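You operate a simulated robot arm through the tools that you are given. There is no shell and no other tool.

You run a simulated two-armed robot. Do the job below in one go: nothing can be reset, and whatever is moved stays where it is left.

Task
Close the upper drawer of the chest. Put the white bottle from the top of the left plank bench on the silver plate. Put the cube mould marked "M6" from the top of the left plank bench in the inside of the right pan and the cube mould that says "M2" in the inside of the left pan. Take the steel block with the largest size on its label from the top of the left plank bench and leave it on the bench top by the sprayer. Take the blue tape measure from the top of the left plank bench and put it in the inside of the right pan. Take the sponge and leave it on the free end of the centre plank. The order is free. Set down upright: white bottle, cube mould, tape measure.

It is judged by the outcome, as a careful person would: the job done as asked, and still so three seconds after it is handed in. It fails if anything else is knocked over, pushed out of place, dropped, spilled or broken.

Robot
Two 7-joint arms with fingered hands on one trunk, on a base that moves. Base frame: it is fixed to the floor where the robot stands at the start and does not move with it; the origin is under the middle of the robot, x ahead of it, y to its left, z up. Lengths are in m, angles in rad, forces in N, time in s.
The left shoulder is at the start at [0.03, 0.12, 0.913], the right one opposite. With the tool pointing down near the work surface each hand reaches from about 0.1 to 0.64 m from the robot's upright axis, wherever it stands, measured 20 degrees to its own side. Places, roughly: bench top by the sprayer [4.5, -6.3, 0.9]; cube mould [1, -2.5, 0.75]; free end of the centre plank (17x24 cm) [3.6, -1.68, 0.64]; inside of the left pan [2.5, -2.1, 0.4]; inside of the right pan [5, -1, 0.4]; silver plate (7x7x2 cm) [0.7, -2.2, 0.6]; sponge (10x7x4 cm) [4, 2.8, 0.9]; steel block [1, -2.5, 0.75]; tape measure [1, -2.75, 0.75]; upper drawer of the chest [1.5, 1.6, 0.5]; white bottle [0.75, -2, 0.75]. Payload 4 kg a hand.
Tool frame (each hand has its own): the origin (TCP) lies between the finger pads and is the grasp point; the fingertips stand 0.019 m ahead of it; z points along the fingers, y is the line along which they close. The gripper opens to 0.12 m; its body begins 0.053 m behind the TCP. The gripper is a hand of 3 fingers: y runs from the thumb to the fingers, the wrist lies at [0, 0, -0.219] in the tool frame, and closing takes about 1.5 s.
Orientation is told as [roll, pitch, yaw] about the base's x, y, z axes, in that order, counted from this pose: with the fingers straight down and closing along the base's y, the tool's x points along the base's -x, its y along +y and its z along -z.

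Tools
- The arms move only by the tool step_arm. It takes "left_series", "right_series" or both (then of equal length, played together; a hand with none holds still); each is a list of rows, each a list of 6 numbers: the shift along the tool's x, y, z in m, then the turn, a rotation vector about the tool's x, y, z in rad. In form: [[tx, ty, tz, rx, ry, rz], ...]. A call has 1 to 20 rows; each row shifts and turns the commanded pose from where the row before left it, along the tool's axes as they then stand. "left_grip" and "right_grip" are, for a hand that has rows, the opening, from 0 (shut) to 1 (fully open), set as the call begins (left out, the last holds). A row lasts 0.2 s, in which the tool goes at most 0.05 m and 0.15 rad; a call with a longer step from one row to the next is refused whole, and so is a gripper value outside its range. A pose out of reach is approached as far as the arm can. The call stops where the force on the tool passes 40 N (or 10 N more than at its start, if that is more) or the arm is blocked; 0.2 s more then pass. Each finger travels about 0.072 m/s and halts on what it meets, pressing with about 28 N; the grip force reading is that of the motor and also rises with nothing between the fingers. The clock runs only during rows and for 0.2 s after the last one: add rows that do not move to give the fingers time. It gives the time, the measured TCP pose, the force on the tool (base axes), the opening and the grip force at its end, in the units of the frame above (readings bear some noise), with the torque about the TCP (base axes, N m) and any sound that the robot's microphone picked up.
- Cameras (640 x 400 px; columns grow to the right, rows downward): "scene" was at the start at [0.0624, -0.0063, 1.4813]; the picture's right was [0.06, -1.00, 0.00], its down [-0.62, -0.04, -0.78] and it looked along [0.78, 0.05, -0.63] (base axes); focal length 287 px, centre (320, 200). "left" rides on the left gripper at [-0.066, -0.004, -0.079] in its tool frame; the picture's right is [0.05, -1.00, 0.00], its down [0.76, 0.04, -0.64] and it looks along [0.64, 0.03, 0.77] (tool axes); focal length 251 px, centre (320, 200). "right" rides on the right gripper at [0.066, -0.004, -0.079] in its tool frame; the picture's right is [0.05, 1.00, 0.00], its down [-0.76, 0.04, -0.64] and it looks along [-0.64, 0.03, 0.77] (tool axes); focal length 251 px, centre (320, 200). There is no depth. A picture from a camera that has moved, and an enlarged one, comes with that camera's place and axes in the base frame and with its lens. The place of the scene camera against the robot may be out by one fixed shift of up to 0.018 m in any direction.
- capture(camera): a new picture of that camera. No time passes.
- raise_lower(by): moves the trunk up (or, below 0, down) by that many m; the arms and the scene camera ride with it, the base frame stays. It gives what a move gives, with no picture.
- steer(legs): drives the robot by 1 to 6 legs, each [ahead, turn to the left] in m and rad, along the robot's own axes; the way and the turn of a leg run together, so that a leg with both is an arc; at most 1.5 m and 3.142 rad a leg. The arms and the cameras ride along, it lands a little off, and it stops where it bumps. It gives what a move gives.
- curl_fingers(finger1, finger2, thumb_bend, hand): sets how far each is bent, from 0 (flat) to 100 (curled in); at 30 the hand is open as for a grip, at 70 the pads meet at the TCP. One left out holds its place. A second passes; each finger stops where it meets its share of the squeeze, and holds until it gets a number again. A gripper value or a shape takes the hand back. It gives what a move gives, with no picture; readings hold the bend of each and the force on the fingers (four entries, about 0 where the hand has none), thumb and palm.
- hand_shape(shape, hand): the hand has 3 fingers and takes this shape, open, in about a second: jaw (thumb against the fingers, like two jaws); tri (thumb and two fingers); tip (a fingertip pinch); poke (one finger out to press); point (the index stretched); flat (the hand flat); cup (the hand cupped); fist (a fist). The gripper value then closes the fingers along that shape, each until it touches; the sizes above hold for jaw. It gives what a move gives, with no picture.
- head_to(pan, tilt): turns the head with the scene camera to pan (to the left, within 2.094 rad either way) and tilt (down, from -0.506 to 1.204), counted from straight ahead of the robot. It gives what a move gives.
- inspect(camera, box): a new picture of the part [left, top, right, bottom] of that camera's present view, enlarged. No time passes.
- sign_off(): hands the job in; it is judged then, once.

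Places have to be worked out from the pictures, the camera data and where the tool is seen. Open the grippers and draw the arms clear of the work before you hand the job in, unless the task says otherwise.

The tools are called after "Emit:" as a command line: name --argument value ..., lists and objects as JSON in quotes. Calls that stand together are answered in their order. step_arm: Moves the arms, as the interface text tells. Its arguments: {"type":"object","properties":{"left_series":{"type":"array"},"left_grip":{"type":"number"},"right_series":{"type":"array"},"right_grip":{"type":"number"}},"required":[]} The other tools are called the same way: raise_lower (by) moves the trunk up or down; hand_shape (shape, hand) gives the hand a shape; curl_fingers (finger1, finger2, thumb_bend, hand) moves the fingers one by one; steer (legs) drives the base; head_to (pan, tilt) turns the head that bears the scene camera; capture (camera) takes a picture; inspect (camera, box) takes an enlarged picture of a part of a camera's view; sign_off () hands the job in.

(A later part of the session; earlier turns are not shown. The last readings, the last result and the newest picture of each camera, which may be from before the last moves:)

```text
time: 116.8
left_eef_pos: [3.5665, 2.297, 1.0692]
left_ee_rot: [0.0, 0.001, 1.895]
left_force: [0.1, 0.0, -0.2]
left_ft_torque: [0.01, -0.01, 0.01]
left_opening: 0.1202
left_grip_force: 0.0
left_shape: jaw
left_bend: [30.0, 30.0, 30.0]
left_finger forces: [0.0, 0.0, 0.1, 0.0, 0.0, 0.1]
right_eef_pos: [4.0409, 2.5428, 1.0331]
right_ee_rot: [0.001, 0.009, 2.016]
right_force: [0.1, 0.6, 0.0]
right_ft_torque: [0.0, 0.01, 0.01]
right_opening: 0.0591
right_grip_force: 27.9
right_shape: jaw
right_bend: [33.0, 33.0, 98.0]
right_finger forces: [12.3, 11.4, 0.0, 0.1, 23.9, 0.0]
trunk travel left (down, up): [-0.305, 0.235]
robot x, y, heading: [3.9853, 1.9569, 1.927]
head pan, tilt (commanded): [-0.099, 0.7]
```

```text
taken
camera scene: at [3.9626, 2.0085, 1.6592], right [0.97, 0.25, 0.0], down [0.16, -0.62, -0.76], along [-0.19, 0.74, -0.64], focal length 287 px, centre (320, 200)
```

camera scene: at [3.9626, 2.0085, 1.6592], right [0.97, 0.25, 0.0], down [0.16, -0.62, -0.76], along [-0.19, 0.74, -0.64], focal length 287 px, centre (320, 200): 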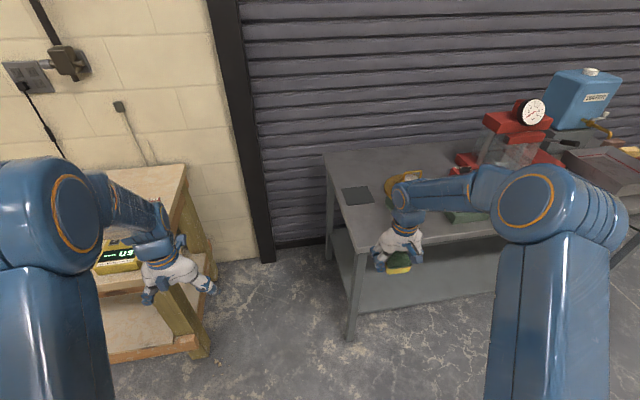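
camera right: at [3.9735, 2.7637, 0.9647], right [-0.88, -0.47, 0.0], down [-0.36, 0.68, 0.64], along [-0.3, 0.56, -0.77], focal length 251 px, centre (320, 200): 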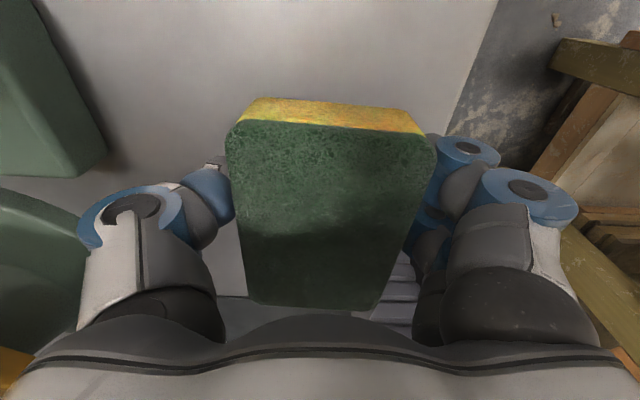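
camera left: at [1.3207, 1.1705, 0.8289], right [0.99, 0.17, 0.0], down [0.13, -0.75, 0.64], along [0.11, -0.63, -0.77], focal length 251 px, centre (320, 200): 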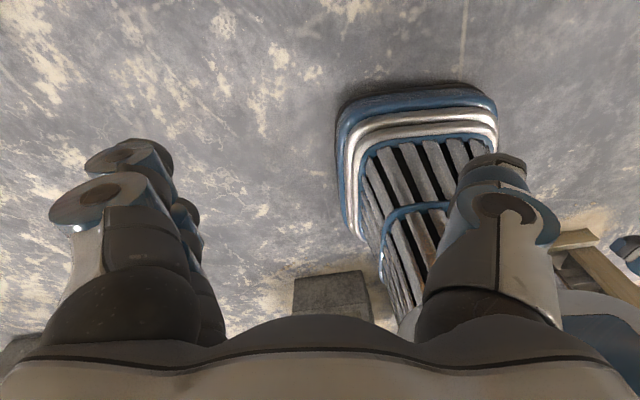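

Sponge is in hand. I look to the right/back for the route toward the centre plank's free end.

Emit:
head_to --pan -2.09 --tilt 0.35

Emit:
capture --camera "scene"

Emit:
head_to --pan 2.09 --tilt 0.35

Emit:
capture --camera "scene"

```text
time: 118.7
left_eef_pos: [3.5672, 2.2966, 1.069]
left_ee_rot: [0.0, 0.003, 1.893]
left_force: [-0.1, 0.7, 1.1]
left_ft_torque: [0.03, -0.02, 0.02]
left_opening: 0.1201
left_grip_force: 0.0
left_shape: jaw
left_bend: [30.0, 30.0, 30.0]
left_finger forces: [0.0, 0.0, 0.0, 0.0, 0.0, 0.0]
right_eef_pos: [4.0414, 2.5426, 1.035]
right_ee_rot: [0.004, 0.008, 2.016]
right_force: [-0.5, 0.0, -0.1]
right_ft_torque: [0.03, 0.01, 0.02]
right_opening: 0.0593
right_grip_force: 28.0
right_shape: jaw
right_bend: [33.0, 33.0, 98.0]
right_finger forces: [12.4, 11.5, 0.1, 0.0, 23.8, 0.0]
trunk travel left (down, up): [-0.305, 0.235]
robot x, y, heading: [3.9789, 1.9549, 1.93]
head pan, tilt (commanded): [-2.089, 0.351]
```

```text
taken
camera scene: at [4.0759, 1.911, 1.6907], right [-0.16, -0.99, 0.0], down [-0.34, 0.06, -0.94], along [0.93, -0.15, -0.34], focal length 287 px, centre (320, 200)
```

scene: 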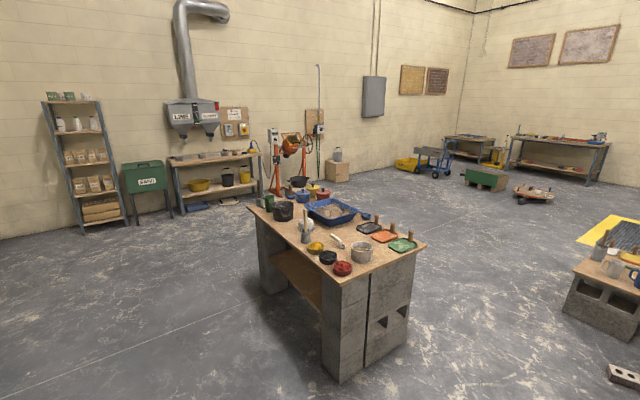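

```text
time: 122.1
left_eef_pos: [3.5673, 2.2971, 1.0694]
left_ee_rot: [0.001, 0.004, 1.895]
left_force: [0.4, 0.2, -0.2]
left_ft_torque: [-0.05, 0.01, -0.04]
left_opening: 0.1201
left_grip_force: 0.0
left_shape: jaw
left_bend: [30.0, 30.0, 30.0]
left_finger forces: [0.0, 0.0, 0.0, 0.0, 0.1, 0.1]
right_eef_pos: [4.0402, 2.5435, 1.0349]
right_ee_rot: [0.002, 0.009, 2.016]
right_force: [0.1, -0.4, 0.2]
right_ft_torque: [-0.02, 0.02, 0.01]
right_opening: 0.0594
right_grip_force: 27.9
right_shape: jaw
right_bend: [33.0, 33.0, 98.0]
right_finger forces: [12.3, 11.4, 0.0, 0.0, 23.9, 0.0]
trunk travel left (down, up): [-0.305, 0.235]
robot x, y, heading: [3.982, 1.9543, 1.927]
head pan, tilt (commanded): [2.089, 0.351]
```

```text
taken
camera scene: at [3.9242, 1.8548, 1.6907], right [-0.77, 0.64, 0.0], down [0.22, 0.26, -0.94], along [-0.6, -0.72, -0.34], focal length 287 px, centre (320, 200)
```

scene: 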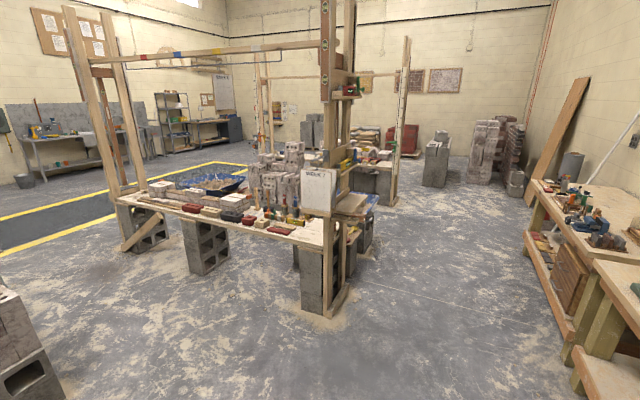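

The aisle beside the centre plank is open. I zoom on the plank's far free end.

Emit:
inspect --camera "scene" --box '[80, 130, 340, 292]'

```text
2.46 times, centred on (210, 211) of scene
camera zoom: at [3.9242, 1.8548, 1.6907], right [-0.77, 0.64, 0.0], down [0.22, 0.26, -0.94], along [-0.6, -0.72, -0.34], focal length 706 px, centre (591, 173)
```

zoom: 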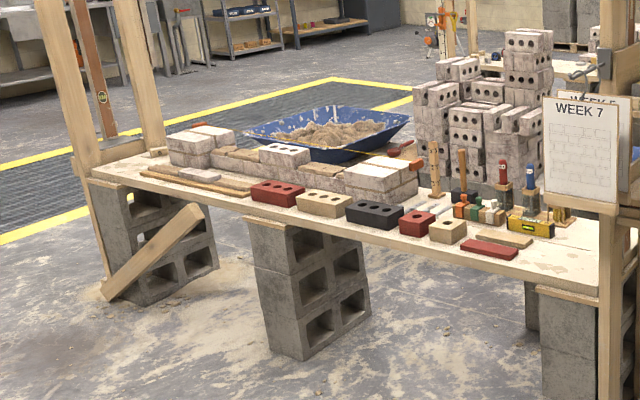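

The free end spot lies between the brick course and the end posts. I back toward the aisle so my arms trail behind safely, checking on the way.

Emit:
steer --legs '[[-0.2, 0], [0, -0.7], [-1.4, 0]]'

Emit:
head_to --pan 2.09 --tilt 0.5

Emit:
capture --camera "scene"

Emit:
head_to --pan -2.09 --tilt 0.5

Emit:
capture --camera "scene"

```text
time: 132.1
left_eef_pos: [3.4884, 0.9852, 1.0687]
left_ee_rot: [0.002, 0.004, 1.214]
left_force: [-1.4, 0.4, -0.5]
left_ft_torque: [-0.01, 0.01, 0.04]
left_opening: 0.12
left_grip_force: 0.0
left_shape: jaw
left_bend: [30.0, 30.0, 30.0]
left_finger forces: [0.0, 0.1, 0.0, 0.0, 0.1, 0.0]
right_eef_pos: [4.0128, 0.8778, 1.0342]
right_ee_rot: [0.001, 0.008, 1.335]
right_force: [0.2, 0.4, 0.0]
right_ft_torque: [0.02, 0.01, 0.0]
right_opening: 0.0591
right_grip_force: 28.3
right_shape: jaw
right_bend: [33.0, 33.0, 98.0]
right_finger forces: [12.5, 11.4, 0.0, 0.0, 23.8, 0.0]
trunk travel left (down, up): [-0.305, 0.235]
robot x, y, heading: [3.5928, 0.4582, 1.242]
head pan, tilt (commanded): [2.089, 0.351]
```

```text
time: 132.8
left_eef_pos: [3.4885, 0.9853, 1.0694]
left_ee_rot: [0.001, 0.004, 1.213]
left_force: [-0.3, 0.8, 0.1]
left_ft_torque: [0.03, 0.02, 0.02]
left_opening: 0.1203
left_grip_force: 0.0
left_shape: jaw
left_bend: [30.0, 30.0, 30.0]
left_finger forces: [0.0, 0.0, 0.0, 0.1, 0.0, 0.0]
right_eef_pos: [4.0135, 0.8784, 1.0352]
right_ee_rot: [0.002, 0.008, 1.337]
right_force: [-0.6, 0.3, 0.9]
right_ft_torque: [0.01, 0.0, 0.01]
right_opening: 0.0591
right_grip_force: 27.7
right_shape: jaw
right_bend: [33.0, 33.0, 98.0]
right_finger forces: [12.3, 11.4, 0.0, 0.1, 23.9, 0.0]
trunk travel left (down, up): [-0.305, 0.235]
robot x, y, heading: [3.5925, 0.46, 1.242]
head pan, tilt (commanded): [2.089, 0.499]
```

```text
taken
camera scene: at [3.4959, 0.4133, 1.6771], right [-0.19, 0.98, 0.0], down [0.47, 0.09, -0.88], along [-0.86, -0.17, -0.48], focal length 287 px, centre (320, 200)
```

scene: 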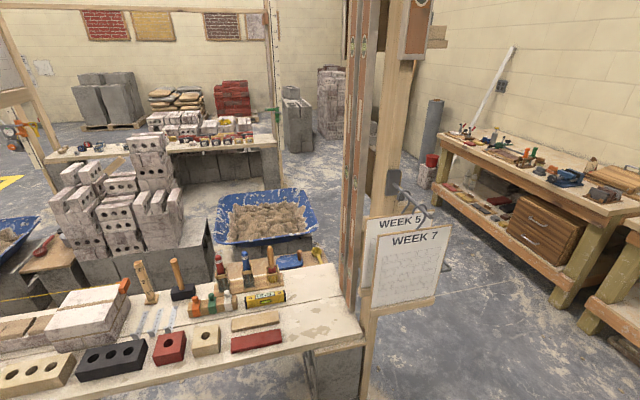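

```text
time: 136.2
left_eef_pos: [3.4888, 0.9857, 1.0692]
left_ee_rot: [-0.001, 0.003, 1.212]
left_force: [0.0, -0.6, 0.1]
left_ft_torque: [0.0, 0.0, 0.01]
left_opening: 0.12
left_grip_force: 0.0
left_shape: jaw
left_bend: [30.0, 30.0, 30.0]
left_finger forces: [0.0, 0.0, 0.0, 0.0, 0.0, 0.1]
right_eef_pos: [4.013, 0.8789, 1.0346]
right_ee_rot: [0.003, 0.009, 1.334]
right_force: [-0.9, -0.2, -0.3]
right_ft_torque: [0.0, 0.0, 0.02]
right_opening: 0.059
right_grip_force: 28.1
right_shape: jaw
right_bend: [33.0, 33.0, 98.0]
right_finger forces: [12.4, 11.3, 0.0, 0.0, 23.7, 0.1]
trunk travel left (down, up): [-0.305, 0.235]
robot x, y, heading: [3.5967, 0.4584, 1.248]
head pan, tilt (commanded): [-2.089, 0.499]
```

```text
taken
camera scene: at [3.6454, 0.3627, 1.677], right [-0.75, -0.66, 0.0], down [-0.32, 0.36, -0.88], along [0.58, -0.66, -0.48], focal length 287 px, centre (320, 200)
```

scene: 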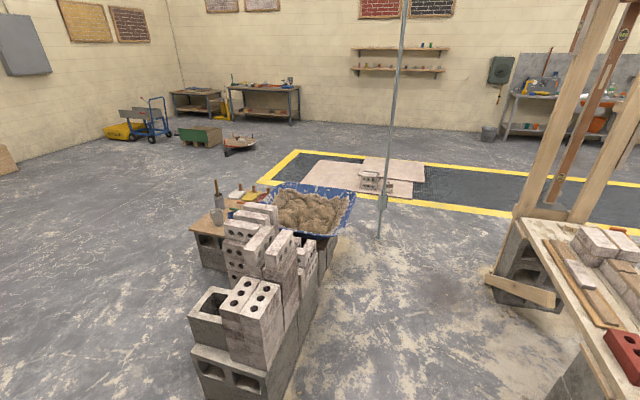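

I zoom on the free end of the plank from this side.

Emit:
inspect --camera "scene" --box '[440, 120, 640, 320]'

```text
2.00 times, centred on (540, 220) of scene
camera zoom: at [3.6454, 0.3627, 1.677], right [-0.75, -0.66, 0.0], down [-0.32, 0.36, -0.88], along [0.58, -0.66, -0.48], focal length 574 px, centre (-120, 160)
```

zoom: 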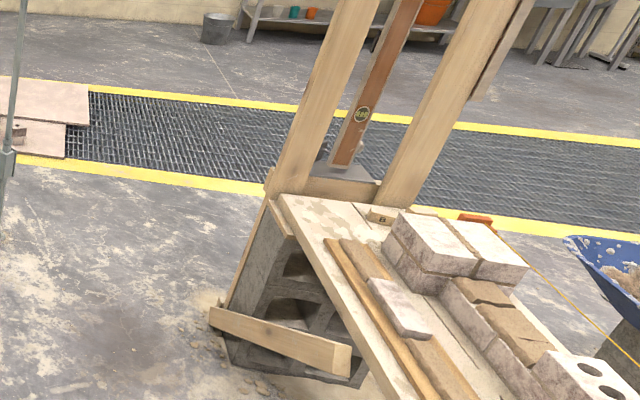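

The free zone is between the plank end (v≈-3.19) and the lath start, centred near (3.596, -1.685). I turn left a bit and back down the aisle to stand opposite it.

Emit:
steer --legs '[[0, 0.61], [-1.2, 0]]'

Emit:
head_to --pan 2.09 --tilt 0.7

Emit:
capture --camera "scene"

```text
time: 144.0
left_eef_pos: [3.5433, -0.3335, 1.07]
left_ee_rot: [-0.001, 0.004, 1.825]
left_force: [-0.1, -0.3, 0.5]
left_ft_torque: [0.04, 0.03, -0.01]
left_opening: 0.1199
left_grip_force: 0.1
left_shape: jaw
left_bend: [30.0, 30.0, 30.0]
left_finger forces: [0.0, 0.0, 0.0, 0.0, 0.0, 0.0]
right_eef_pos: [4.0353, -0.1189, 1.0344]
right_ee_rot: [0.003, 0.008, 1.948]
right_force: [0.4, 0.1, -0.2]
right_ft_torque: [0.01, 0.04, -0.02]
right_opening: 0.059
right_grip_force: 28.4
right_shape: jaw
right_bend: [33.0, 33.0, 98.0]
right_finger forces: [12.3, 11.4, 0.0, 0.1, 23.7, 0.1]
trunk travel left (down, up): [-0.305, 0.235]
robot x, y, heading: [3.938, -0.7006, 1.859]
head pan, tilt (commanded): [-2.089, 0.499]
```

```text
time: 147.3
left_eef_pos: [3.5456, -0.3329, 1.0684]
left_ee_rot: [0.0, 0.002, 1.826]
left_force: [-0.3, -0.1, 0.3]
left_ft_torque: [-0.03, -0.01, -0.01]
left_opening: 0.1201
left_grip_force: 0.0
left_shape: jaw
left_bend: [30.0, 30.0, 30.0]
left_finger forces: [0.0, 0.0, 0.0, 0.1, 0.0, 0.1]
right_eef_pos: [4.0346, -0.1189, 1.0346]
right_ee_rot: [0.002, 0.01, 1.949]
right_force: [0.2, -0.5, 0.8]
right_ft_torque: [-0.04, 0.02, 0.01]
right_opening: 0.0587
right_grip_force: 28.1
right_shape: jaw
right_bend: [33.0, 33.0, 98.0]
right_finger forces: [12.3, 11.4, 0.1, 0.0, 23.8, 0.0]
trunk travel left (down, up): [-0.305, 0.235]
robot x, y, heading: [3.9368, -0.7033, 1.857]
head pan, tilt (commanded): [2.089, 0.7]
```

```text
taken
camera scene: at [3.8773, -0.7917, 1.6593], right [-0.72, 0.69, 0.0], down [0.45, 0.46, -0.77], along [-0.53, -0.55, -0.64], focal length 287 px, centre (320, 200)
```

scene: 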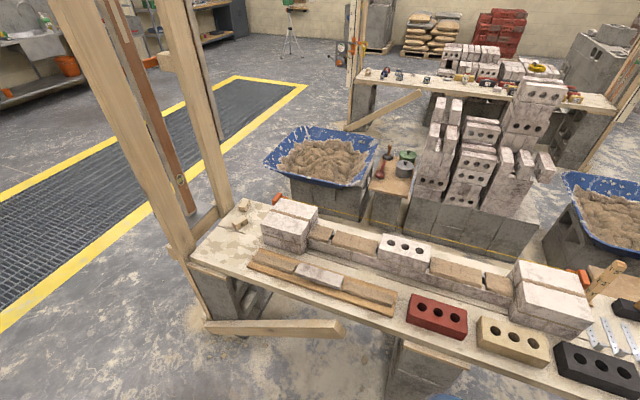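

The free end zone is clear. Before backing further I check the thin vertical pole behind on my right.

Emit:
head_to --pan -2.09 --tilt 0.5

Emit:
capture --camera "scene"

```text
time: 150.7
left_eef_pos: [3.5448, -0.3329, 1.07]
left_ee_rot: [-0.002, 0.004, 1.826]
left_force: [-0.7, -1.0, -0.1]
left_ft_torque: [-0.02, -0.02, -0.03]
left_opening: 0.12
left_grip_force: 0.0
left_shape: jaw
left_bend: [30.0, 30.0, 30.0]
left_finger forces: [0.0, 0.1, 0.0, 0.0, 0.0, 0.0]
right_eef_pos: [4.0345, -0.1188, 1.0352]
right_ee_rot: [-0.001, 0.009, 1.948]
right_force: [-0.8, -0.5, -0.3]
right_ft_torque: [0.0, -0.03, 0.0]
right_opening: 0.0587
right_grip_force: 28.0
right_shape: jaw
right_bend: [33.0, 33.0, 98.0]
right_finger forces: [12.3, 11.5, 0.0, 0.0, 23.6, 0.0]
trunk travel left (down, up): [-0.305, 0.235]
robot x, y, heading: [3.9353, -0.7033, 1.861]
head pan, tilt (commanded): [-2.089, 0.499]
```

```text
taken
camera scene: at [4.0248, -0.7514, 1.677], right [-0.23, -0.97, 0.0], down [-0.47, 0.11, -0.88], along [0.85, -0.2, -0.48], focal length 287 px, centre (320, 200)
```

scene: 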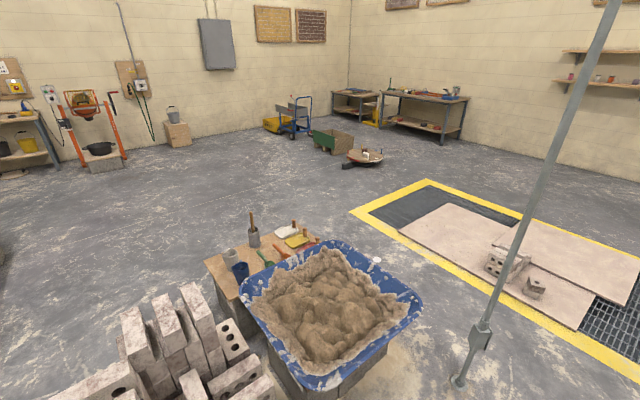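

The pole is fixed at about (4.745, -1.73); I'll avoid it by turning earlier. I back 0.5 m and start turning left toward the plank end in small steps.

Emit:
steer --legs '[[-0.5, 0], [0, 0.6]]'

Emit:
steer --legs '[[0, 0.6]]'

Emit:
steer --legs '[[0, 0.6]]'

Emit:
head_to --pan 0.2 --tilt 0.7

Emit:
capture --camera "scene"

```text
time: 155.3
left_eef_pos: [3.5476, -1.1045, 1.0683]
left_ee_rot: [-0.001, 0.004, 2.439]
left_force: [-0.1, 0.6, 0.1]
left_ft_torque: [0.02, -0.01, 0.0]
left_opening: 0.1202
left_grip_force: 0.0
left_shape: jaw
left_bend: [30.0, 30.0, 30.0]
left_finger forces: [0.0, 0.0, 0.0, 0.1, 0.0, 0.0]
right_eef_pos: [3.8229, -0.6451, 1.0339]
right_ee_rot: [0.002, 0.008, 2.564]
right_force: [0.1, 0.9, -0.8]
right_ft_torque: [-0.01, -0.03, 0.03]
right_opening: 0.0591
right_grip_force: 28.2
right_shape: jaw
right_bend: [33.0, 33.0, 98.0]
right_finger forces: [12.2, 11.3, 0.0, 0.0, 23.7, 0.0]
trunk travel left (down, up): [-0.305, 0.235]
robot x, y, heading: [4.1115, -1.1445, 2.473]
head pan, tilt (commanded): [-2.089, 0.499]
```

```text
time: 157.4
left_eef_pos: [3.6247, -1.4324, 1.0684]
left_ee_rot: [-0.001, 0.004, 3.053]
left_force: [0.4, 0.1, 0.8]
left_ft_torque: [-0.01, -0.01, -0.02]
left_opening: 0.1199
left_grip_force: 0.1
left_shape: jaw
left_bend: [30.0, 30.0, 30.0]
left_finger forces: [0.0, 0.0, 0.0, 0.0, 0.0, 0.0]
right_eef_pos: [3.5875, -0.8992, 1.034]
right_ee_rot: [0.001, 0.01, -3.109]
right_force: [-0.5, -0.4, 0.7]
right_ft_torque: [-0.03, 0.0, -0.05]
right_opening: 0.0586
right_grip_force: 27.9
right_shape: jaw
right_bend: [33.0, 34.0, 98.0]
right_finger forces: [11.9, 11.5, 0.0, 0.0, 23.4, 0.0]
trunk travel left (down, up): [-0.305, 0.235]
robot x, y, heading: [4.1119, -1.0901, 3.087]
head pan, tilt (commanded): [-2.089, 0.499]
```

```text
time: 159.7
left_eef_pos: [3.9083, -1.6491, 1.069]
left_ee_rot: [-0.004, 0.001, -2.627]
left_force: [-0.1, -0.2, -1.2]
left_ft_torque: [0.01, 0.04, 0.01]
left_opening: 0.1197
left_grip_force: 0.2
left_shape: jaw
left_bend: [30.0, 30.0, 30.0]
left_finger forces: [0.0, 0.0, 0.0, 0.0, 0.0, 0.1]
right_eef_pos: [3.5736, -1.2313, 1.0347]
right_ee_rot: [0.0, 0.006, -2.502]
right_force: [1.5, -1.1, 0.1]
right_ft_torque: [0.07, 0.07, 0.02]
right_opening: 0.0585
right_grip_force: 27.5
right_shape: jaw
right_bend: [34.0, 34.0, 98.0]
right_finger forces: [12.2, 11.5, 0.1, 0.0, 23.8, 0.1]
trunk travel left (down, up): [-0.305, 0.235]
robot x, y, heading: [4.0852, -1.0492, -2.608]
head pan, tilt (commanded): [-2.089, 0.499]
stopped in leg 1: the robot was blocked; the commanded pose is now the measured one
```

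```text
time: 161.9
left_eef_pos: [3.9065, -1.6472, 1.071]
left_ee_rot: [-0.001, 0.002, -2.626]
left_force: [0.5, 0.0, -0.6]
left_ft_torque: [-0.02, 0.02, -0.03]
left_opening: 0.12
left_grip_force: 0.0
left_shape: jaw
left_bend: [30.0, 30.0, 30.0]
left_finger forces: [0.0, 0.0, 0.1, 0.1, 0.1, 0.1]
right_eef_pos: [3.5741, -1.2285, 1.0357]
right_ee_rot: [0.002, 0.009, -2.503]
right_force: [-0.2, 0.4, 0.3]
right_ft_torque: [0.0, 0.02, 0.0]
right_opening: 0.0587
right_grip_force: 27.7
right_shape: jaw
right_bend: [34.0, 34.0, 98.0]
right_finger forces: [12.3, 11.6, 0.0, 0.1, 23.9, 0.0]
trunk travel left (down, up): [-0.305, 0.235]
robot x, y, heading: [4.086, -1.0489, -2.612]
head pan, tilt (commanded): [0.201, 0.7]
```

```text
taken
camera scene: at [4.0355, -1.11, 1.6593], right [-0.67, 0.75, 0.0], down [0.48, 0.43, -0.76], along [-0.57, -0.51, -0.64], focal length 287 px, centre (320, 200)
```

scene: 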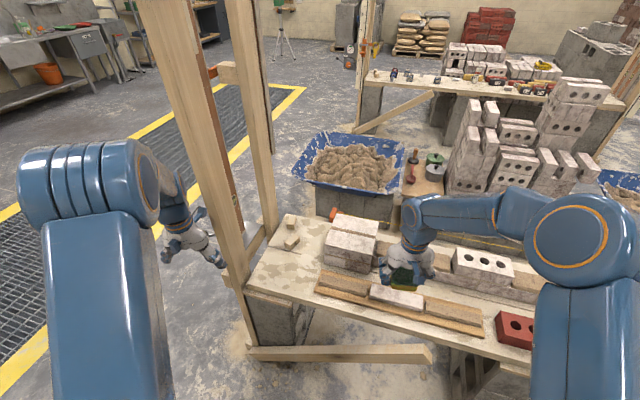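

I'm at u≈3.25, v≈-2.69. I turn left 0.6 more and drive 0.25 m ahead so the right hand can reach the free end between bricks and post.

Emit:
steer --legs '[[0, 0.6], [0.22, 0]]'

Emit:
head_to --pan -0.3 --tilt 0.8

Emit:
capture --camera "scene"

Emit:
capture --camera "right"

```text
time: 163.9
left_eef_pos: [4.2623, -1.6478, 1.0678]
left_ee_rot: [-0.005, 0.001, -2.043]
left_force: [0.3, 0.1, 0.0]
left_ft_torque: [0.03, -0.02, 0.0]
left_opening: 0.1199
left_grip_force: 0.1
left_shape: jaw
left_bend: [30.0, 30.0, 30.0]
left_finger forces: [0.0, 0.0, 0.0, 0.0, 0.0, 0.0]
right_eef_pos: [3.7537, -1.4848, 1.0362]
right_ee_rot: [-0.003, 0.009, -1.922]
right_force: [0.6, -0.2, 0.5]
right_ft_torque: [0.04, 0.01, 0.02]
right_opening: 0.0584
right_grip_force: 27.5
right_shape: jaw
right_bend: [34.0, 34.0, 98.0]
right_finger forces: [12.3, 11.2, 0.0, 0.0, 23.5, 0.0]
trunk travel left (down, up): [-0.305, 0.235]
robot x, y, heading: [4.045, -1.0269, -2.004]
head pan, tilt (commanded): [0.201, 0.7]
stopped in leg 1: the robot was blocked; the commanded pose is now the measured one
```

```text
time: 164.9
left_eef_pos: [4.2612, -1.6474, 1.0699]
left_ee_rot: [-0.003, 0.001, -2.045]
left_force: [-0.3, 0.6, 0.2]
left_ft_torque: [-0.05, -0.02, 0.02]
left_opening: 0.1201
left_grip_force: 0.1
left_shape: jaw
left_bend: [30.0, 30.0, 30.0]
left_finger forces: [0.0, 0.0, 0.1, 0.0, 0.1, 0.0]
right_eef_pos: [3.7516, -1.4809, 1.0358]
right_ee_rot: [0.001, 0.009, -1.926]
right_force: [0.5, -0.2, 0.5]
right_ft_torque: [0.01, -0.01, 0.0]
right_opening: 0.0585
right_grip_force: 28.1
right_shape: jaw
right_bend: [34.0, 34.0, 98.0]
right_finger forces: [12.3, 11.3, 0.0, 0.0, 23.6, 0.0]
trunk travel left (down, up): [-0.305, 0.235]
robot x, y, heading: [4.0456, -1.027, -2.011]
head pan, tilt (commanded): [-0.3, 0.799]
```

```text
taken
camera scene: at [3.9947, -1.0829, 1.651], right [-0.74, 0.67, 0.0], down [0.48, 0.53, -0.7], along [-0.47, -0.52, -0.72], focal length 287 px, centre (320, 200)
```

scene: 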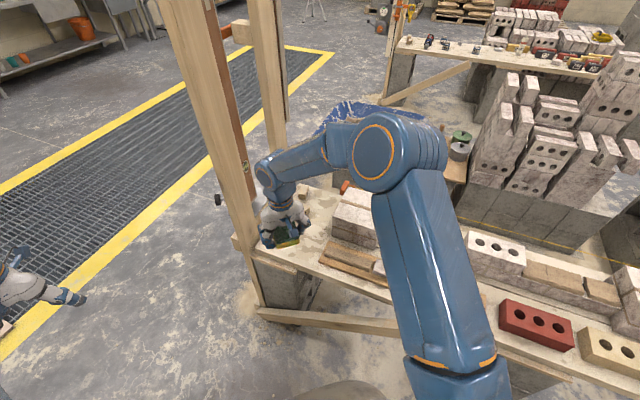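

```text
taken
camera right: at [3.7725, -1.4187, 1.1154], right [0.96, -0.3, 0.0], down [-0.23, -0.74, 0.64], along [-0.19, -0.61, -0.77], focal length 251 px, centre (320, 200)
```

right: 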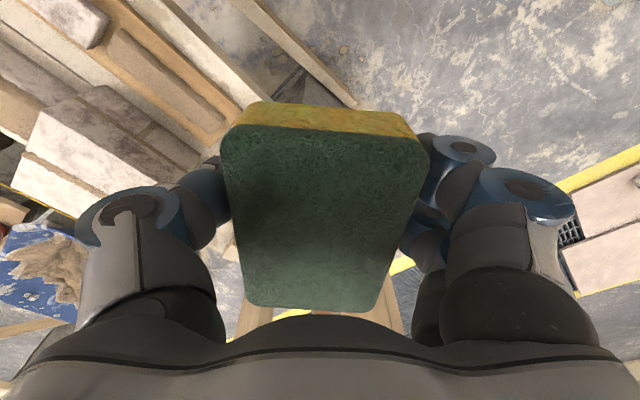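

I shift the hand away from the post and turn it so the sponge lines up with the plank, before driving the last 0.22 m.

Emit:
step_arm --right_series '[[0, -0.018, 0, 0, 0, 0], [0, -0.018, 0, 0, 0, 0], [0, -0.018, 0, 0, 0, 0], [0, -0.018, 0, 0, 0, 0], [0, 0, 0, 0, 0, -0.13], [0, 0, 0, 0, 0, -0.13], [0, 0, 0, 0, 0, -0.13], [0, 0, 0, 0, 0, -0.13], [0, 0, 0, 0, 0, -0.13], [0, 0, 0, 0, 0, -0.13]]'

Emit:
steer --legs '[[0.22, 0]]'

Emit:
capture --camera "scene"

Emit:
capture --camera "right"

```text
time: 167.1
left_eef_pos: [4.2612, -1.6464, 1.0699]
left_ee_rot: [-0.002, 0.002, -2.047]
left_force: [0.3, 0.7, 0.2]
left_ft_torque: [0.01, 0.02, -0.02]
left_opening: 0.1201
left_grip_force: 0.1
left_shape: jaw
left_bend: [30.0, 30.0, 30.0]
left_finger forces: [0.0, 0.1, 0.0, 0.0, 0.0, 0.0]
right_eef_pos: [3.6849, -1.4557, 1.035]
right_ee_rot: [0.007, 0.005, -1.142]
right_force: [0.3, 0.9, 0.0]
right_ft_torque: [0.01, 0.03, -0.01]
right_opening: 0.0584
right_grip_force: 28.2
right_shape: jaw
right_bend: [34.0, 34.0, 98.0]
right_finger forces: [12.3, 11.2, 0.1, 0.0, 23.5, 0.0]
trunk travel left (down, up): [-0.305, 0.235]
robot x, y, heading: [4.044, -1.0279, -2.009]
head pan, tilt (commanded): [-0.3, 0.799]
```

```text
time: 168.8
left_eef_pos: [4.1645, -1.8518, 1.0703]
left_ee_rot: [-0.002, 0.004, -2.046]
left_force: [-0.4, 0.3, -0.2]
left_ft_torque: [-0.01, -0.01, 0.02]
left_opening: 0.1201
left_grip_force: 0.1
left_shape: jaw
left_bend: [30.0, 30.0, 30.0]
left_finger forces: [0.0, 0.0, 0.0, 0.0, 0.0, 0.0]
right_eef_pos: [3.59, -1.659, 1.0347]
right_ee_rot: [0.008, 0.007, -1.144]
right_force: [0.1, -0.3, 0.0]
right_ft_torque: [-0.01, 0.0, 0.03]
right_opening: 0.0585
right_grip_force: 28.6
right_shape: jaw
right_bend: [34.0, 34.0, 98.0]
right_finger forces: [12.2, 11.4, 0.1, 0.1, 23.6, 0.0]
trunk travel left (down, up): [-0.305, 0.235]
robot x, y, heading: [3.9478, -1.2339, -2.003]
head pan, tilt (commanded): [-0.3, 0.799]
```

```text
taken
camera scene: at [3.8988, -1.2869, 1.651], right [-0.74, 0.67, 0.0], down [0.48, 0.53, -0.7], along [-0.47, -0.52, -0.72], focal length 287 px, centre (320, 200)
```

scene: 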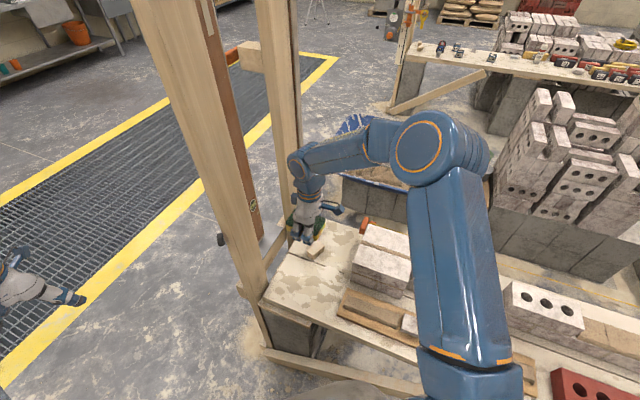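

```text
taken
camera right: at [3.5586, -1.6015, 1.115], right [0.89, 0.46, 0.01], down [0.35, -0.68, 0.64], along [0.3, -0.56, -0.77], focal length 251 px, centre (320, 200)
```

right: 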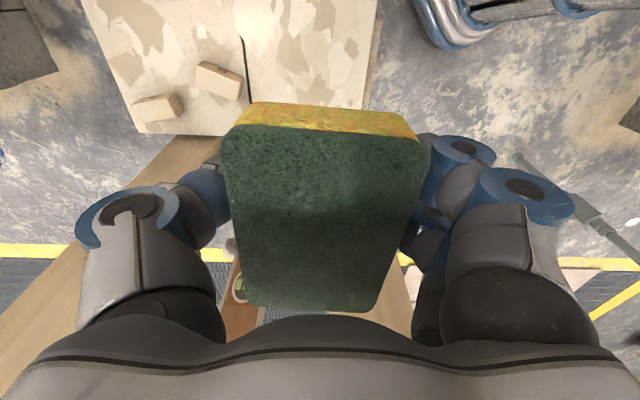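

The hand is above the zone; I shift 2.6 cm toward the plank end and lower most of the way.

Emit:
step_arm --right_series '[[-0.013, -0.003, 0, 0, 0, 0], [-0.013, -0.002, 0, 0, 0, 0], [0, 0, 0.04, 0, 0, 0], [0, 0, 0.04, 0, 0, 0], [0, 0, 0.04, 0, 0, 0], [0, 0, 0.04, 0, 0, 0], [0, 0, 0.04, 0, 0, 0], [0, 0, 0.04, 0, 0, 0], [0, 0, 0.04, 0, 0, 0], [0, 0, 0.02, 0, 0, 0]]'

Emit:
capture --camera "scene"

Emit:
capture --camera "right"

```text
time: 171.0
left_eef_pos: [4.1651, -1.8496, 1.07]
left_ee_rot: [0.0, 0.001, -2.047]
left_force: [-0.2, -0.3, 0.3]
left_ft_torque: [-0.01, -0.03, 0.01]
left_opening: 0.12
left_grip_force: 0.0
left_shape: jaw
left_bend: [30.0, 30.0, 30.0]
left_finger forces: [0.1, 0.0, 0.1, 0.0, 0.0, 0.0]
right_eef_pos: [3.5968, -1.6813, 0.733]
right_ee_rot: [0.008, 0.007, -1.147]
right_force: [-0.5, -0.2, 0.6]
right_ft_torque: [-0.01, -0.01, -0.04]
right_opening: 0.0585
right_grip_force: 28.1
right_shape: jaw
right_bend: [34.0, 34.0, 98.0]
right_finger forces: [11.9, 11.2, 0.0, 0.1, 23.0, 0.0]
trunk travel left (down, up): [-0.305, 0.235]
robot x, y, heading: [3.9483, -1.2303, -2.011]
head pan, tilt (commanded): [-0.3, 0.799]
```

```text
taken
camera scene: at [3.8994, -1.2856, 1.651], right [-0.74, 0.67, 0.0], down [0.48, 0.53, -0.7], along [-0.47, -0.52, -0.72], focal length 287 px, centre (320, 200)
```

scene: 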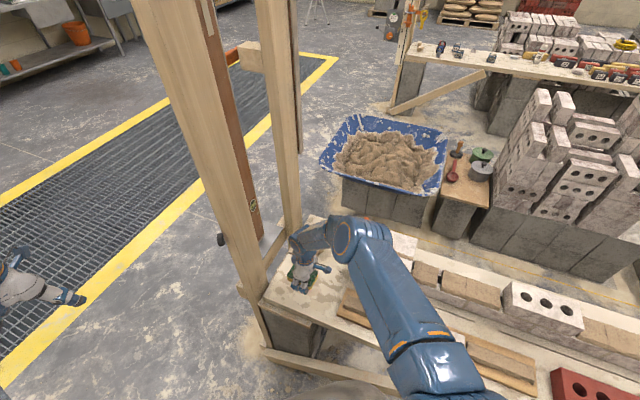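

```text
taken
camera right: at [3.567, -1.6247, 0.8133], right [0.89, 0.46, 0.01], down [0.35, -0.68, 0.64], along [0.3, -0.57, -0.77], focal length 251 px, centre (320, 200)
```

right: 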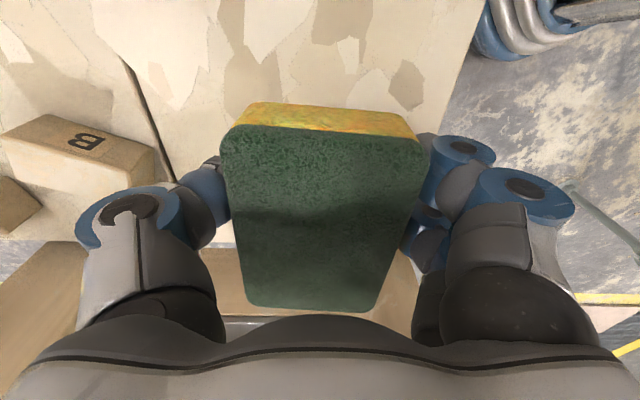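

The wood block "B" is about 2 cm from the thumb; I shift 1.2 cm away from it and lower gently to contact.

Emit:
step_arm --right_series '[[0, 0.012, 0, 0, 0, 0], [0, 0, 0.015, 0, 0, 0], [0, 0, 0.012, 0, 0, 0], [0, 0, 0.008, 0, 0, 0], [0, 0, 0.006, 0, 0, 0], [0, 0, 0.005, 0, 0, 0], [0, 0, 0.004, 0, 0, 0], [0, 0, 0.004, 0, 0, 0]]'

Emit:
capture --camera "right"

Emit:
inspect --camera "scene" --box '[230, 190, 390, 315]'

```text
time: 172.8
left_eef_pos: [4.1653, -1.8492, 1.0696]
left_ee_rot: [-0.003, 0.003, -2.045]
left_force: [0.7, -0.5, 0.6]
left_ft_torque: [-0.02, -0.01, 0.01]
left_opening: 0.1198
left_grip_force: 0.1
left_shape: jaw
left_bend: [30.0, 30.0, 30.0]
left_finger forces: [0.0, 0.0, 0.0, 0.1, 0.0, 0.1]
right_eef_pos: [3.6083, -1.6759, 0.6815]
right_ee_rot: [0.004, 0.004, -1.147]
right_force: [-0.1, 0.6, -0.3]
right_ft_torque: [0.01, -0.02, 0.04]
right_opening: 0.0583
right_grip_force: 28.3
right_shape: jaw
right_bend: [34.0, 34.0, 98.0]
right_finger forces: [11.8, 11.2, 0.0, 0.0, 22.9, 0.0]
trunk travel left (down, up): [-0.305, 0.235]
robot x, y, heading: [3.9501, -1.2305, -2.007]
head pan, tilt (commanded): [-0.3, 0.799]
```

```text
taken
camera right: at [3.5776, -1.6192, 0.7621], right [0.89, 0.46, 0.01], down [0.35, -0.68, 0.64], along [0.3, -0.57, -0.77], focal length 251 px, centre (320, 200)
```

right: 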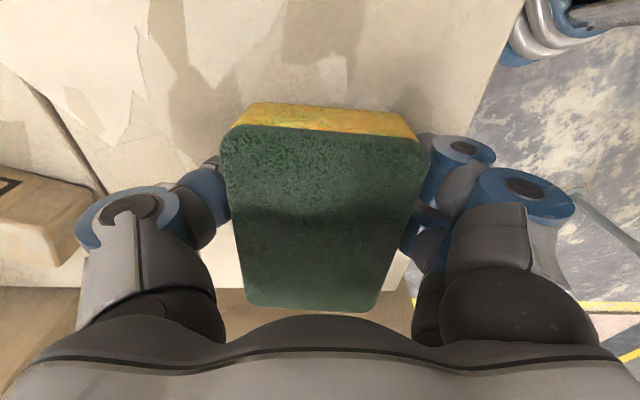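

```text
3.20 times, centred on (310, 252) of scene
camera zoom: at [3.8995, -1.2856, 1.651], right [-0.74, 0.67, 0.0], down [0.48, 0.53, -0.7], along [-0.47, -0.52, -0.72], focal length 918 px, centre (352, 32)
```

zoom: 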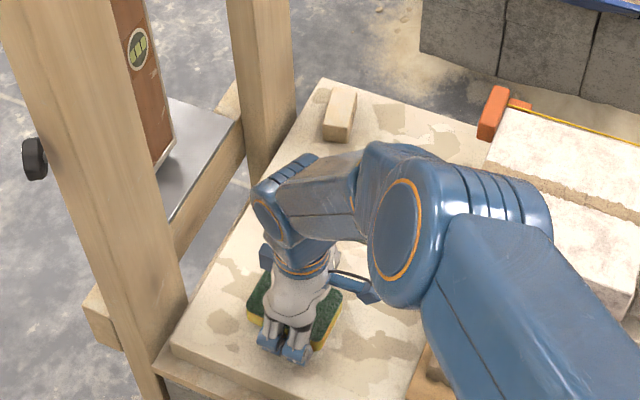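

Not yet touching at z 0.68. I lower in finer steps until contact.

Emit:
step_arm --right_series '[[0, 0, 0.004, 0, 0, 0], [0, 0, 0.004, 0, 0, 0], [0, 0, 0.003, 0, 0, 0], [0, 0, 0.003, 0, 0, 0], [0, 0, 0, 0, 0, 0]]'

```text
time: 174.0
left_eef_pos: [4.1661, -1.8497, 1.0712]
left_ee_rot: [-0.001, 0.002, -2.045]
left_force: [-0.4, -0.4, -0.2]
left_ft_torque: [0.02, -0.02, -0.01]
left_opening: 0.1201
left_grip_force: 0.1
left_shape: jaw
left_bend: [30.0, 30.0, 30.0]
left_finger forces: [0.1, 0.0, 0.0, 0.0, 0.0, 0.0]
right_eef_pos: [3.6078, -1.6753, 0.6685]
right_ee_rot: [0.006, 0.003, -1.145]
right_force: [-0.3, -0.1, 0.3]
right_ft_torque: [0.02, 0.0, -0.02]
right_opening: 0.0586
right_grip_force: 27.9
right_shape: jaw
right_bend: [34.0, 34.0, 98.0]
right_finger forces: [11.8, 11.1, 0.0, 0.1, 22.9, 0.1]
trunk travel left (down, up): [-0.305, 0.235]
robot x, y, heading: [3.9499, -1.2324, -2.006]
head pan, tilt (commanded): [-0.3, 0.799]
```

Still no contact at 0.668; I continue in small steps.

Emit:
step_arm --right_series '[[0, 0, 0.003, 0, 0, 0], [0, 0, 0.003, 0, 0, 0], [0, 0, 0.003, 0, 0, 0], [0, 0, 0.003, 0, 0, 0], [0, 0, 0, 0, 0, 0]]'

Emit:
capture --camera "right"

```text
time: 175.2
left_eef_pos: [4.1668, -1.8477, 1.0709]
left_ee_rot: [-0.002, 0.002, -2.045]
left_force: [-0.8, -0.1, -0.1]
left_ft_torque: [-0.01, -0.02, 0.0]
left_opening: 0.12
left_grip_force: 0.2
left_shape: jaw
left_bend: [30.0, 30.0, 30.0]
left_finger forces: [0.0, 0.1, 0.0, 0.0, 0.0, 0.0]
right_eef_pos: [3.6085, -1.6758, 0.6601]
right_ee_rot: [0.001, 0.0, -1.147]
right_force: [1.0, 6.0, 36.1]
right_ft_torque: [0.11, -0.1, -0.15]
right_opening: 0.059
right_grip_force: 28.5
right_shape: jaw
right_bend: [33.0, 33.0, 99.0]
right_finger forces: [21.5, 19.5, 0.0, 0.0, 37.5, 0.0]
trunk travel left (down, up): [-0.305, 0.235]
robot x, y, heading: [3.9486, -1.231, -2.01]
head pan, tilt (commanded): [-0.3, 0.799]
```

```text
taken
camera right: at [3.5784, -1.6183, 0.7396], right [0.89, 0.46, 0.0], down [0.35, -0.68, 0.64], along [0.3, -0.57, -0.77], focal length 251 px, centre (320, 200)
```

right: 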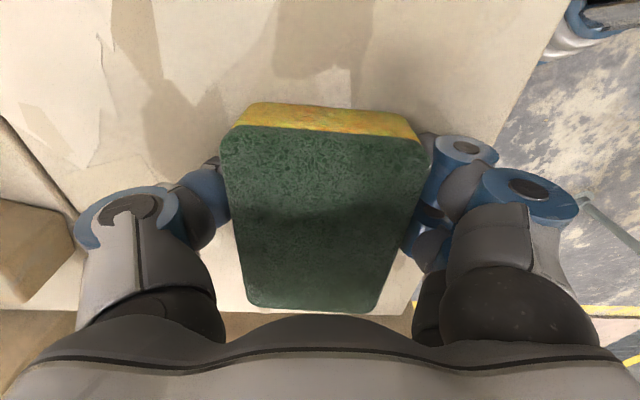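

Contact made. I relieve the pressure slightly, then open partway (to spare block B) and lift off.

Emit:
step_arm --right_series '[[0, 0, -0.002, 0, 0, 0], [0, 0, 0, 0, 0, 0]]'

Emit:
step_arm --right_series '[[0, 0, 0, 0, 0, 0], [0, 0, 0, 0, 0, 0], [0, 0, 0, 0, 0, 0], [0, 0, 0, 0, 0, 0], [0, 0, 0, 0, 0, 0]]' --right_grip 0.72

Emit:
capture --camera "right"

```text
time: 175.8
left_eef_pos: [4.1666, -1.8486, 1.0714]
left_ee_rot: [-0.004, 0.001, -2.047]
left_force: [0.2, -0.6, 0.5]
left_ft_torque: [-0.04, -0.01, 0.03]
left_opening: 0.1197
left_grip_force: 0.1
left_shape: jaw
left_bend: [30.0, 30.0, 30.0]
left_finger forces: [0.1, 0.0, 0.0, 0.0, 0.1, 0.0]
right_eef_pos: [3.6085, -1.6772, 0.66]
right_ee_rot: [0.002, 0.002, -1.144]
right_force: [-0.8, 2.9, 32.9]
right_ft_torque: [-0.14, 0.28, -0.07]
right_opening: 0.0593
right_grip_force: 27.7
right_shape: jaw
right_bend: [33.0, 33.0, 99.0]
right_finger forces: [17.3, 17.5, 0.0, 0.1, 40.5, 0.0]
trunk travel left (down, up): [-0.305, 0.235]
robot x, y, heading: [3.9489, -1.2333, -2.005]
head pan, tilt (commanded): [-0.3, 0.799]
```

```text
time: 177.0
left_eef_pos: [4.1652, -1.849, 1.0703]
left_ee_rot: [-0.002, 0.002, -2.046]
left_force: [0.0, 0.0, -0.1]
left_ft_torque: [-0.01, 0.0, 0.0]
left_opening: 0.1198
left_grip_force: 0.0
left_shape: jaw
left_bend: [30.0, 30.0, 30.0]
left_finger forces: [0.1, 0.0, 0.0, 0.0, 0.0, 0.1]
right_eef_pos: [3.6082, -1.6775, 0.6594]
right_ee_rot: [0.002, 0.002, -1.146]
right_force: [-7.0, -2.9, 28.5]
right_ft_torque: [0.48, -1.12, 0.01]
right_opening: 0.0791
right_grip_force: 0.0
right_shape: jaw
right_bend: [29.0, 29.0, 13.0]
right_finger forces: [14.0, 14.8, 0.0, 0.0, 0.1, 0.0]
trunk travel left (down, up): [-0.305, 0.235]
robot x, y, heading: [3.9484, -1.2342, -2.007]
head pan, tilt (commanded): [-0.3, 0.799]
```

```text
taken
camera right: at [3.5775, -1.619, 0.7394], right [0.89, 0.46, 0.0], down [0.35, -0.68, 0.64], along [0.3, -0.57, -0.77], focal length 251 px, centre (320, 200)
```

right: 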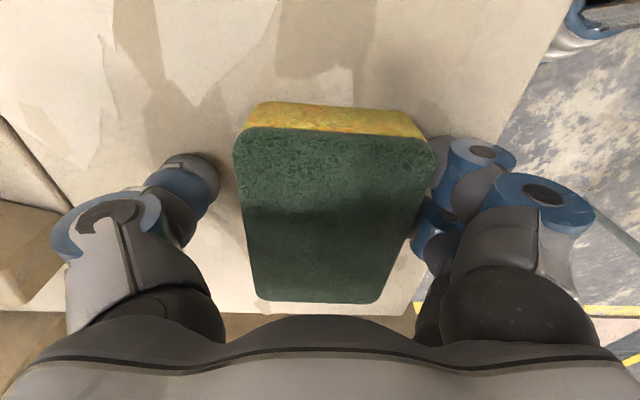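

Fingertips are pressing on the plank; I raise a little and check before lifting away.

Emit:
step_arm --right_series '[[0, 0, -0.005, 0, 0, 0], [0, 0, -0.005, 0, 0, 0], [0, 0, 0, 0, 0, 0], [0, 0, 0, 0, 0, 0]]' --right_grip 0.8

Emit:
capture --camera "right"

```text
time: 178.0
left_eef_pos: [4.1659, -1.8504, 1.0688]
left_ee_rot: [-0.002, 0.002, -2.045]
left_force: [0.1, 0.7, 0.1]
left_ft_torque: [0.0, 0.01, 0.01]
left_opening: 0.1203
left_grip_force: 0.1
left_shape: jaw
left_bend: [30.0, 30.0, 30.0]
left_finger forces: [0.1, 0.0, 0.0, 0.0, 0.0, 0.0]
right_eef_pos: [3.6085, -1.6767, 0.6673]
right_ee_rot: [0.006, 0.007, -1.145]
right_force: [0.1, -0.3, 0.3]
right_ft_torque: [-0.02, 0.0, 0.0]
right_opening: 0.0955
right_grip_force: 0.1
right_shape: jaw
right_bend: [26.0, 26.0, 11.0]
right_finger forces: [0.0, 0.0, 0.0, 0.0, 0.1, 0.1]
trunk travel left (down, up): [-0.305, 0.235]
robot x, y, heading: [3.9527, -1.2317, -2.013]
head pan, tilt (commanded): [-0.3, 0.799]
```

```text
taken
camera right: at [3.5786, -1.6188, 0.7473], right [0.89, 0.46, 0.01], down [0.35, -0.68, 0.64], along [0.3, -0.57, -0.77], focal length 251 px, centre (320, 200)
```

right: 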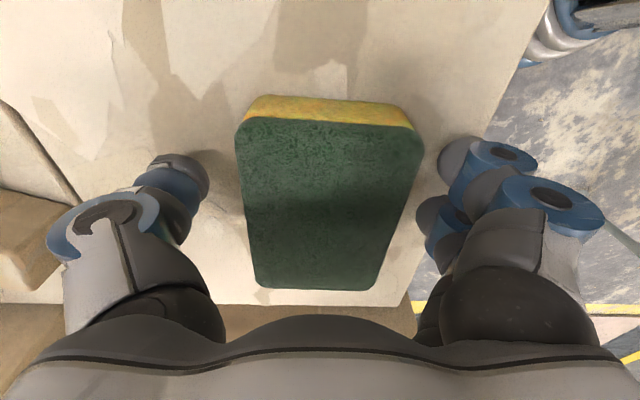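

The sponge is released and lies flat. I lift the hand straight up and look.

Emit:
step_arm --right_series '[[0, 0, -0.03, 0, 0, 0], [0, 0, -0.04, 0, 0, 0], [0, 0, -0.045, 0, 0, 0], [0, 0, -0.045, 0, 0, 0], [0, 0, -0.045, 0, 0, 0], [0, 0, -0.045, 0, 0, 0], [0, 0, -0.045, 0, 0, 0], [0, 0, -0.045, 0, 0, 0]]'

Emit:
capture --camera "right"

Emit:
capture --camera "scene"

```text
time: 179.8
left_eef_pos: [4.1653, -1.8507, 1.0698]
left_ee_rot: [-0.001, 0.002, -2.045]
left_force: [-0.1, 0.1, -0.1]
left_ft_torque: [-0.03, 0.02, -0.04]
left_opening: 0.1203
left_grip_force: 0.0
left_shape: jaw
left_bend: [30.0, 30.0, 30.0]
left_finger forces: [0.0, 0.1, 0.0, 0.0, 0.0, 0.0]
right_eef_pos: [3.6059, -1.6808, 1.009]
right_ee_rot: [0.004, 0.005, -1.145]
right_force: [0.9, -0.2, -0.6]
right_ft_torque: [-0.02, 0.01, -0.03]
right_opening: 0.0956
right_grip_force: 0.0
right_shape: jaw
right_bend: [25.0, 25.0, 11.0]
right_finger forces: [0.0, 0.0, 0.0, 0.0, 0.0, 0.1]
trunk travel left (down, up): [-0.305, 0.235]
robot x, y, heading: [3.9459, -1.2305, -2.012]
head pan, tilt (commanded): [-0.3, 0.799]
```

```text
taken
camera right: at [3.5753, -1.6218, 1.0881], right [0.89, 0.46, 0.01], down [0.35, -0.68, 0.64], along [0.3, -0.57, -0.77], focal length 251 px, centre (320, 200)
```

right: 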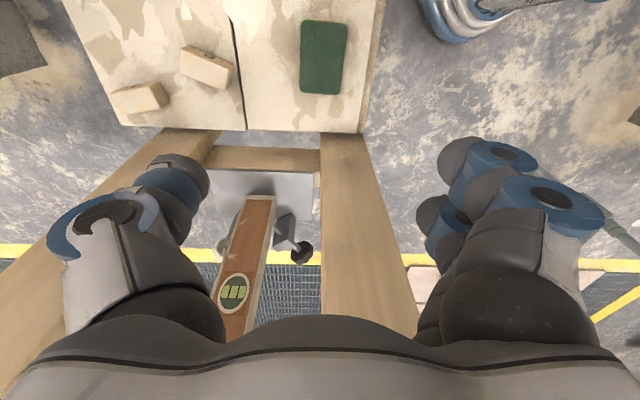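

```text
taken
camera scene: at [3.8999, -1.2847, 1.6511], right [-0.74, 0.67, 0.0], down [0.48, 0.53, -0.7], along [-0.47, -0.52, -0.72], focal length 287 px, centre (320, 200)
```

scene: 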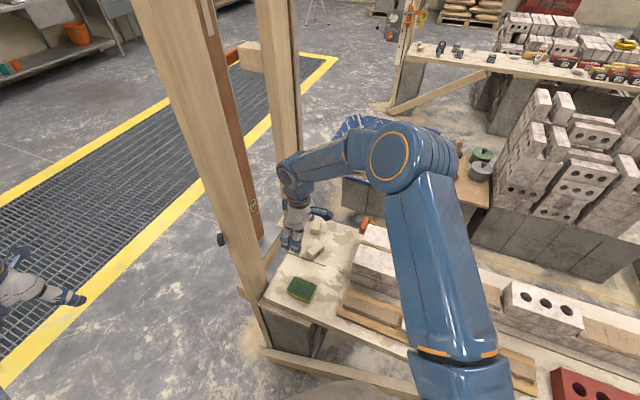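

The sponge lies flat on the free end. Now I look over to the left plank bench to identify the bottle, moulds, steel blocks and tape.

Emit:
head_to --pan -0.55 --tilt 0.35

Emit:
capture --camera "scene"

Emit:
inspect --camera "scene" --box '[280, 90, 480, 215]'

```text
time: 180.7
left_eef_pos: [4.165, -1.8503, 1.0701]
left_ee_rot: [-0.001, 0.001, -2.045]
left_force: [0.9, 0.5, 0.0]
left_ft_torque: [0.0, -0.01, -0.01]
left_opening: 0.1201
left_grip_force: 0.0
left_shape: jaw
left_bend: [30.0, 30.0, 30.0]
left_finger forces: [0.0, 0.1, 0.0, 0.1, 0.0, 0.0]
right_eef_pos: [3.6047, -1.68, 1.0072]
right_ee_rot: [0.007, 0.005, -1.144]
right_force: [0.5, -0.7, 0.2]
right_ft_torque: [0.03, 0.0, -0.01]
right_opening: 0.0957
right_grip_force: 0.0
right_shape: jaw
right_bend: [25.0, 25.0, 11.0]
right_finger forces: [0.0, 0.0, 0.0, 0.0, 0.1, 0.0]
trunk travel left (down, up): [-0.305, 0.235]
robot x, y, heading: [3.9495, -1.2315, -2.009]
head pan, tilt (commanded): [-0.55, 0.351]
```

```text
taken
camera scene: at [3.8761, -1.2771, 1.6906], right [-0.55, 0.83, 0.0], down [0.29, 0.19, -0.94], along [-0.78, -0.52, -0.34], focal length 287 px, centre (320, 200)
```

scene: 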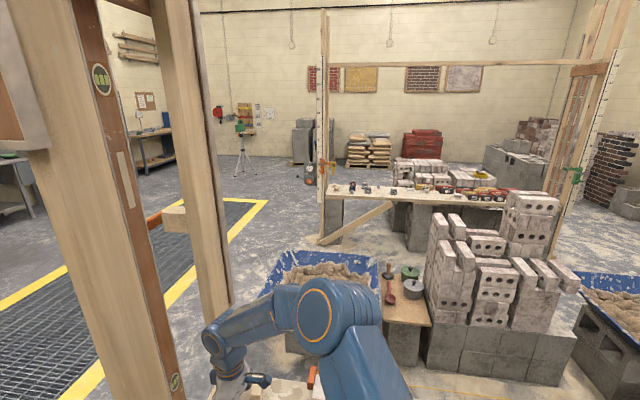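

```text
3.20 times, centred on (380, 152) of scene
camera zoom: at [3.8761, -1.2771, 1.6906], right [-0.55, 0.83, 0.0], down [0.29, 0.19, -0.94], along [-0.78, -0.52, -0.34], focal length 918 px, centre (128, 352)
```

zoom: 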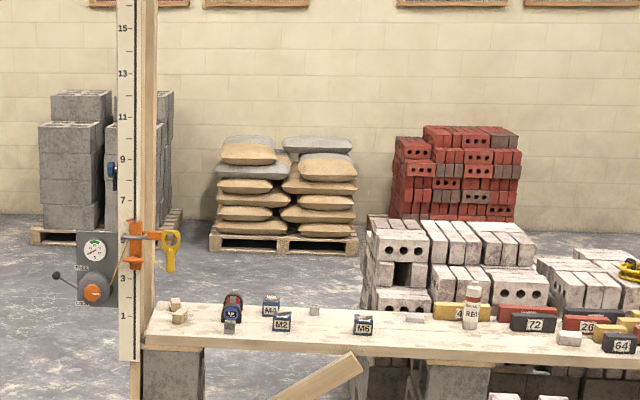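

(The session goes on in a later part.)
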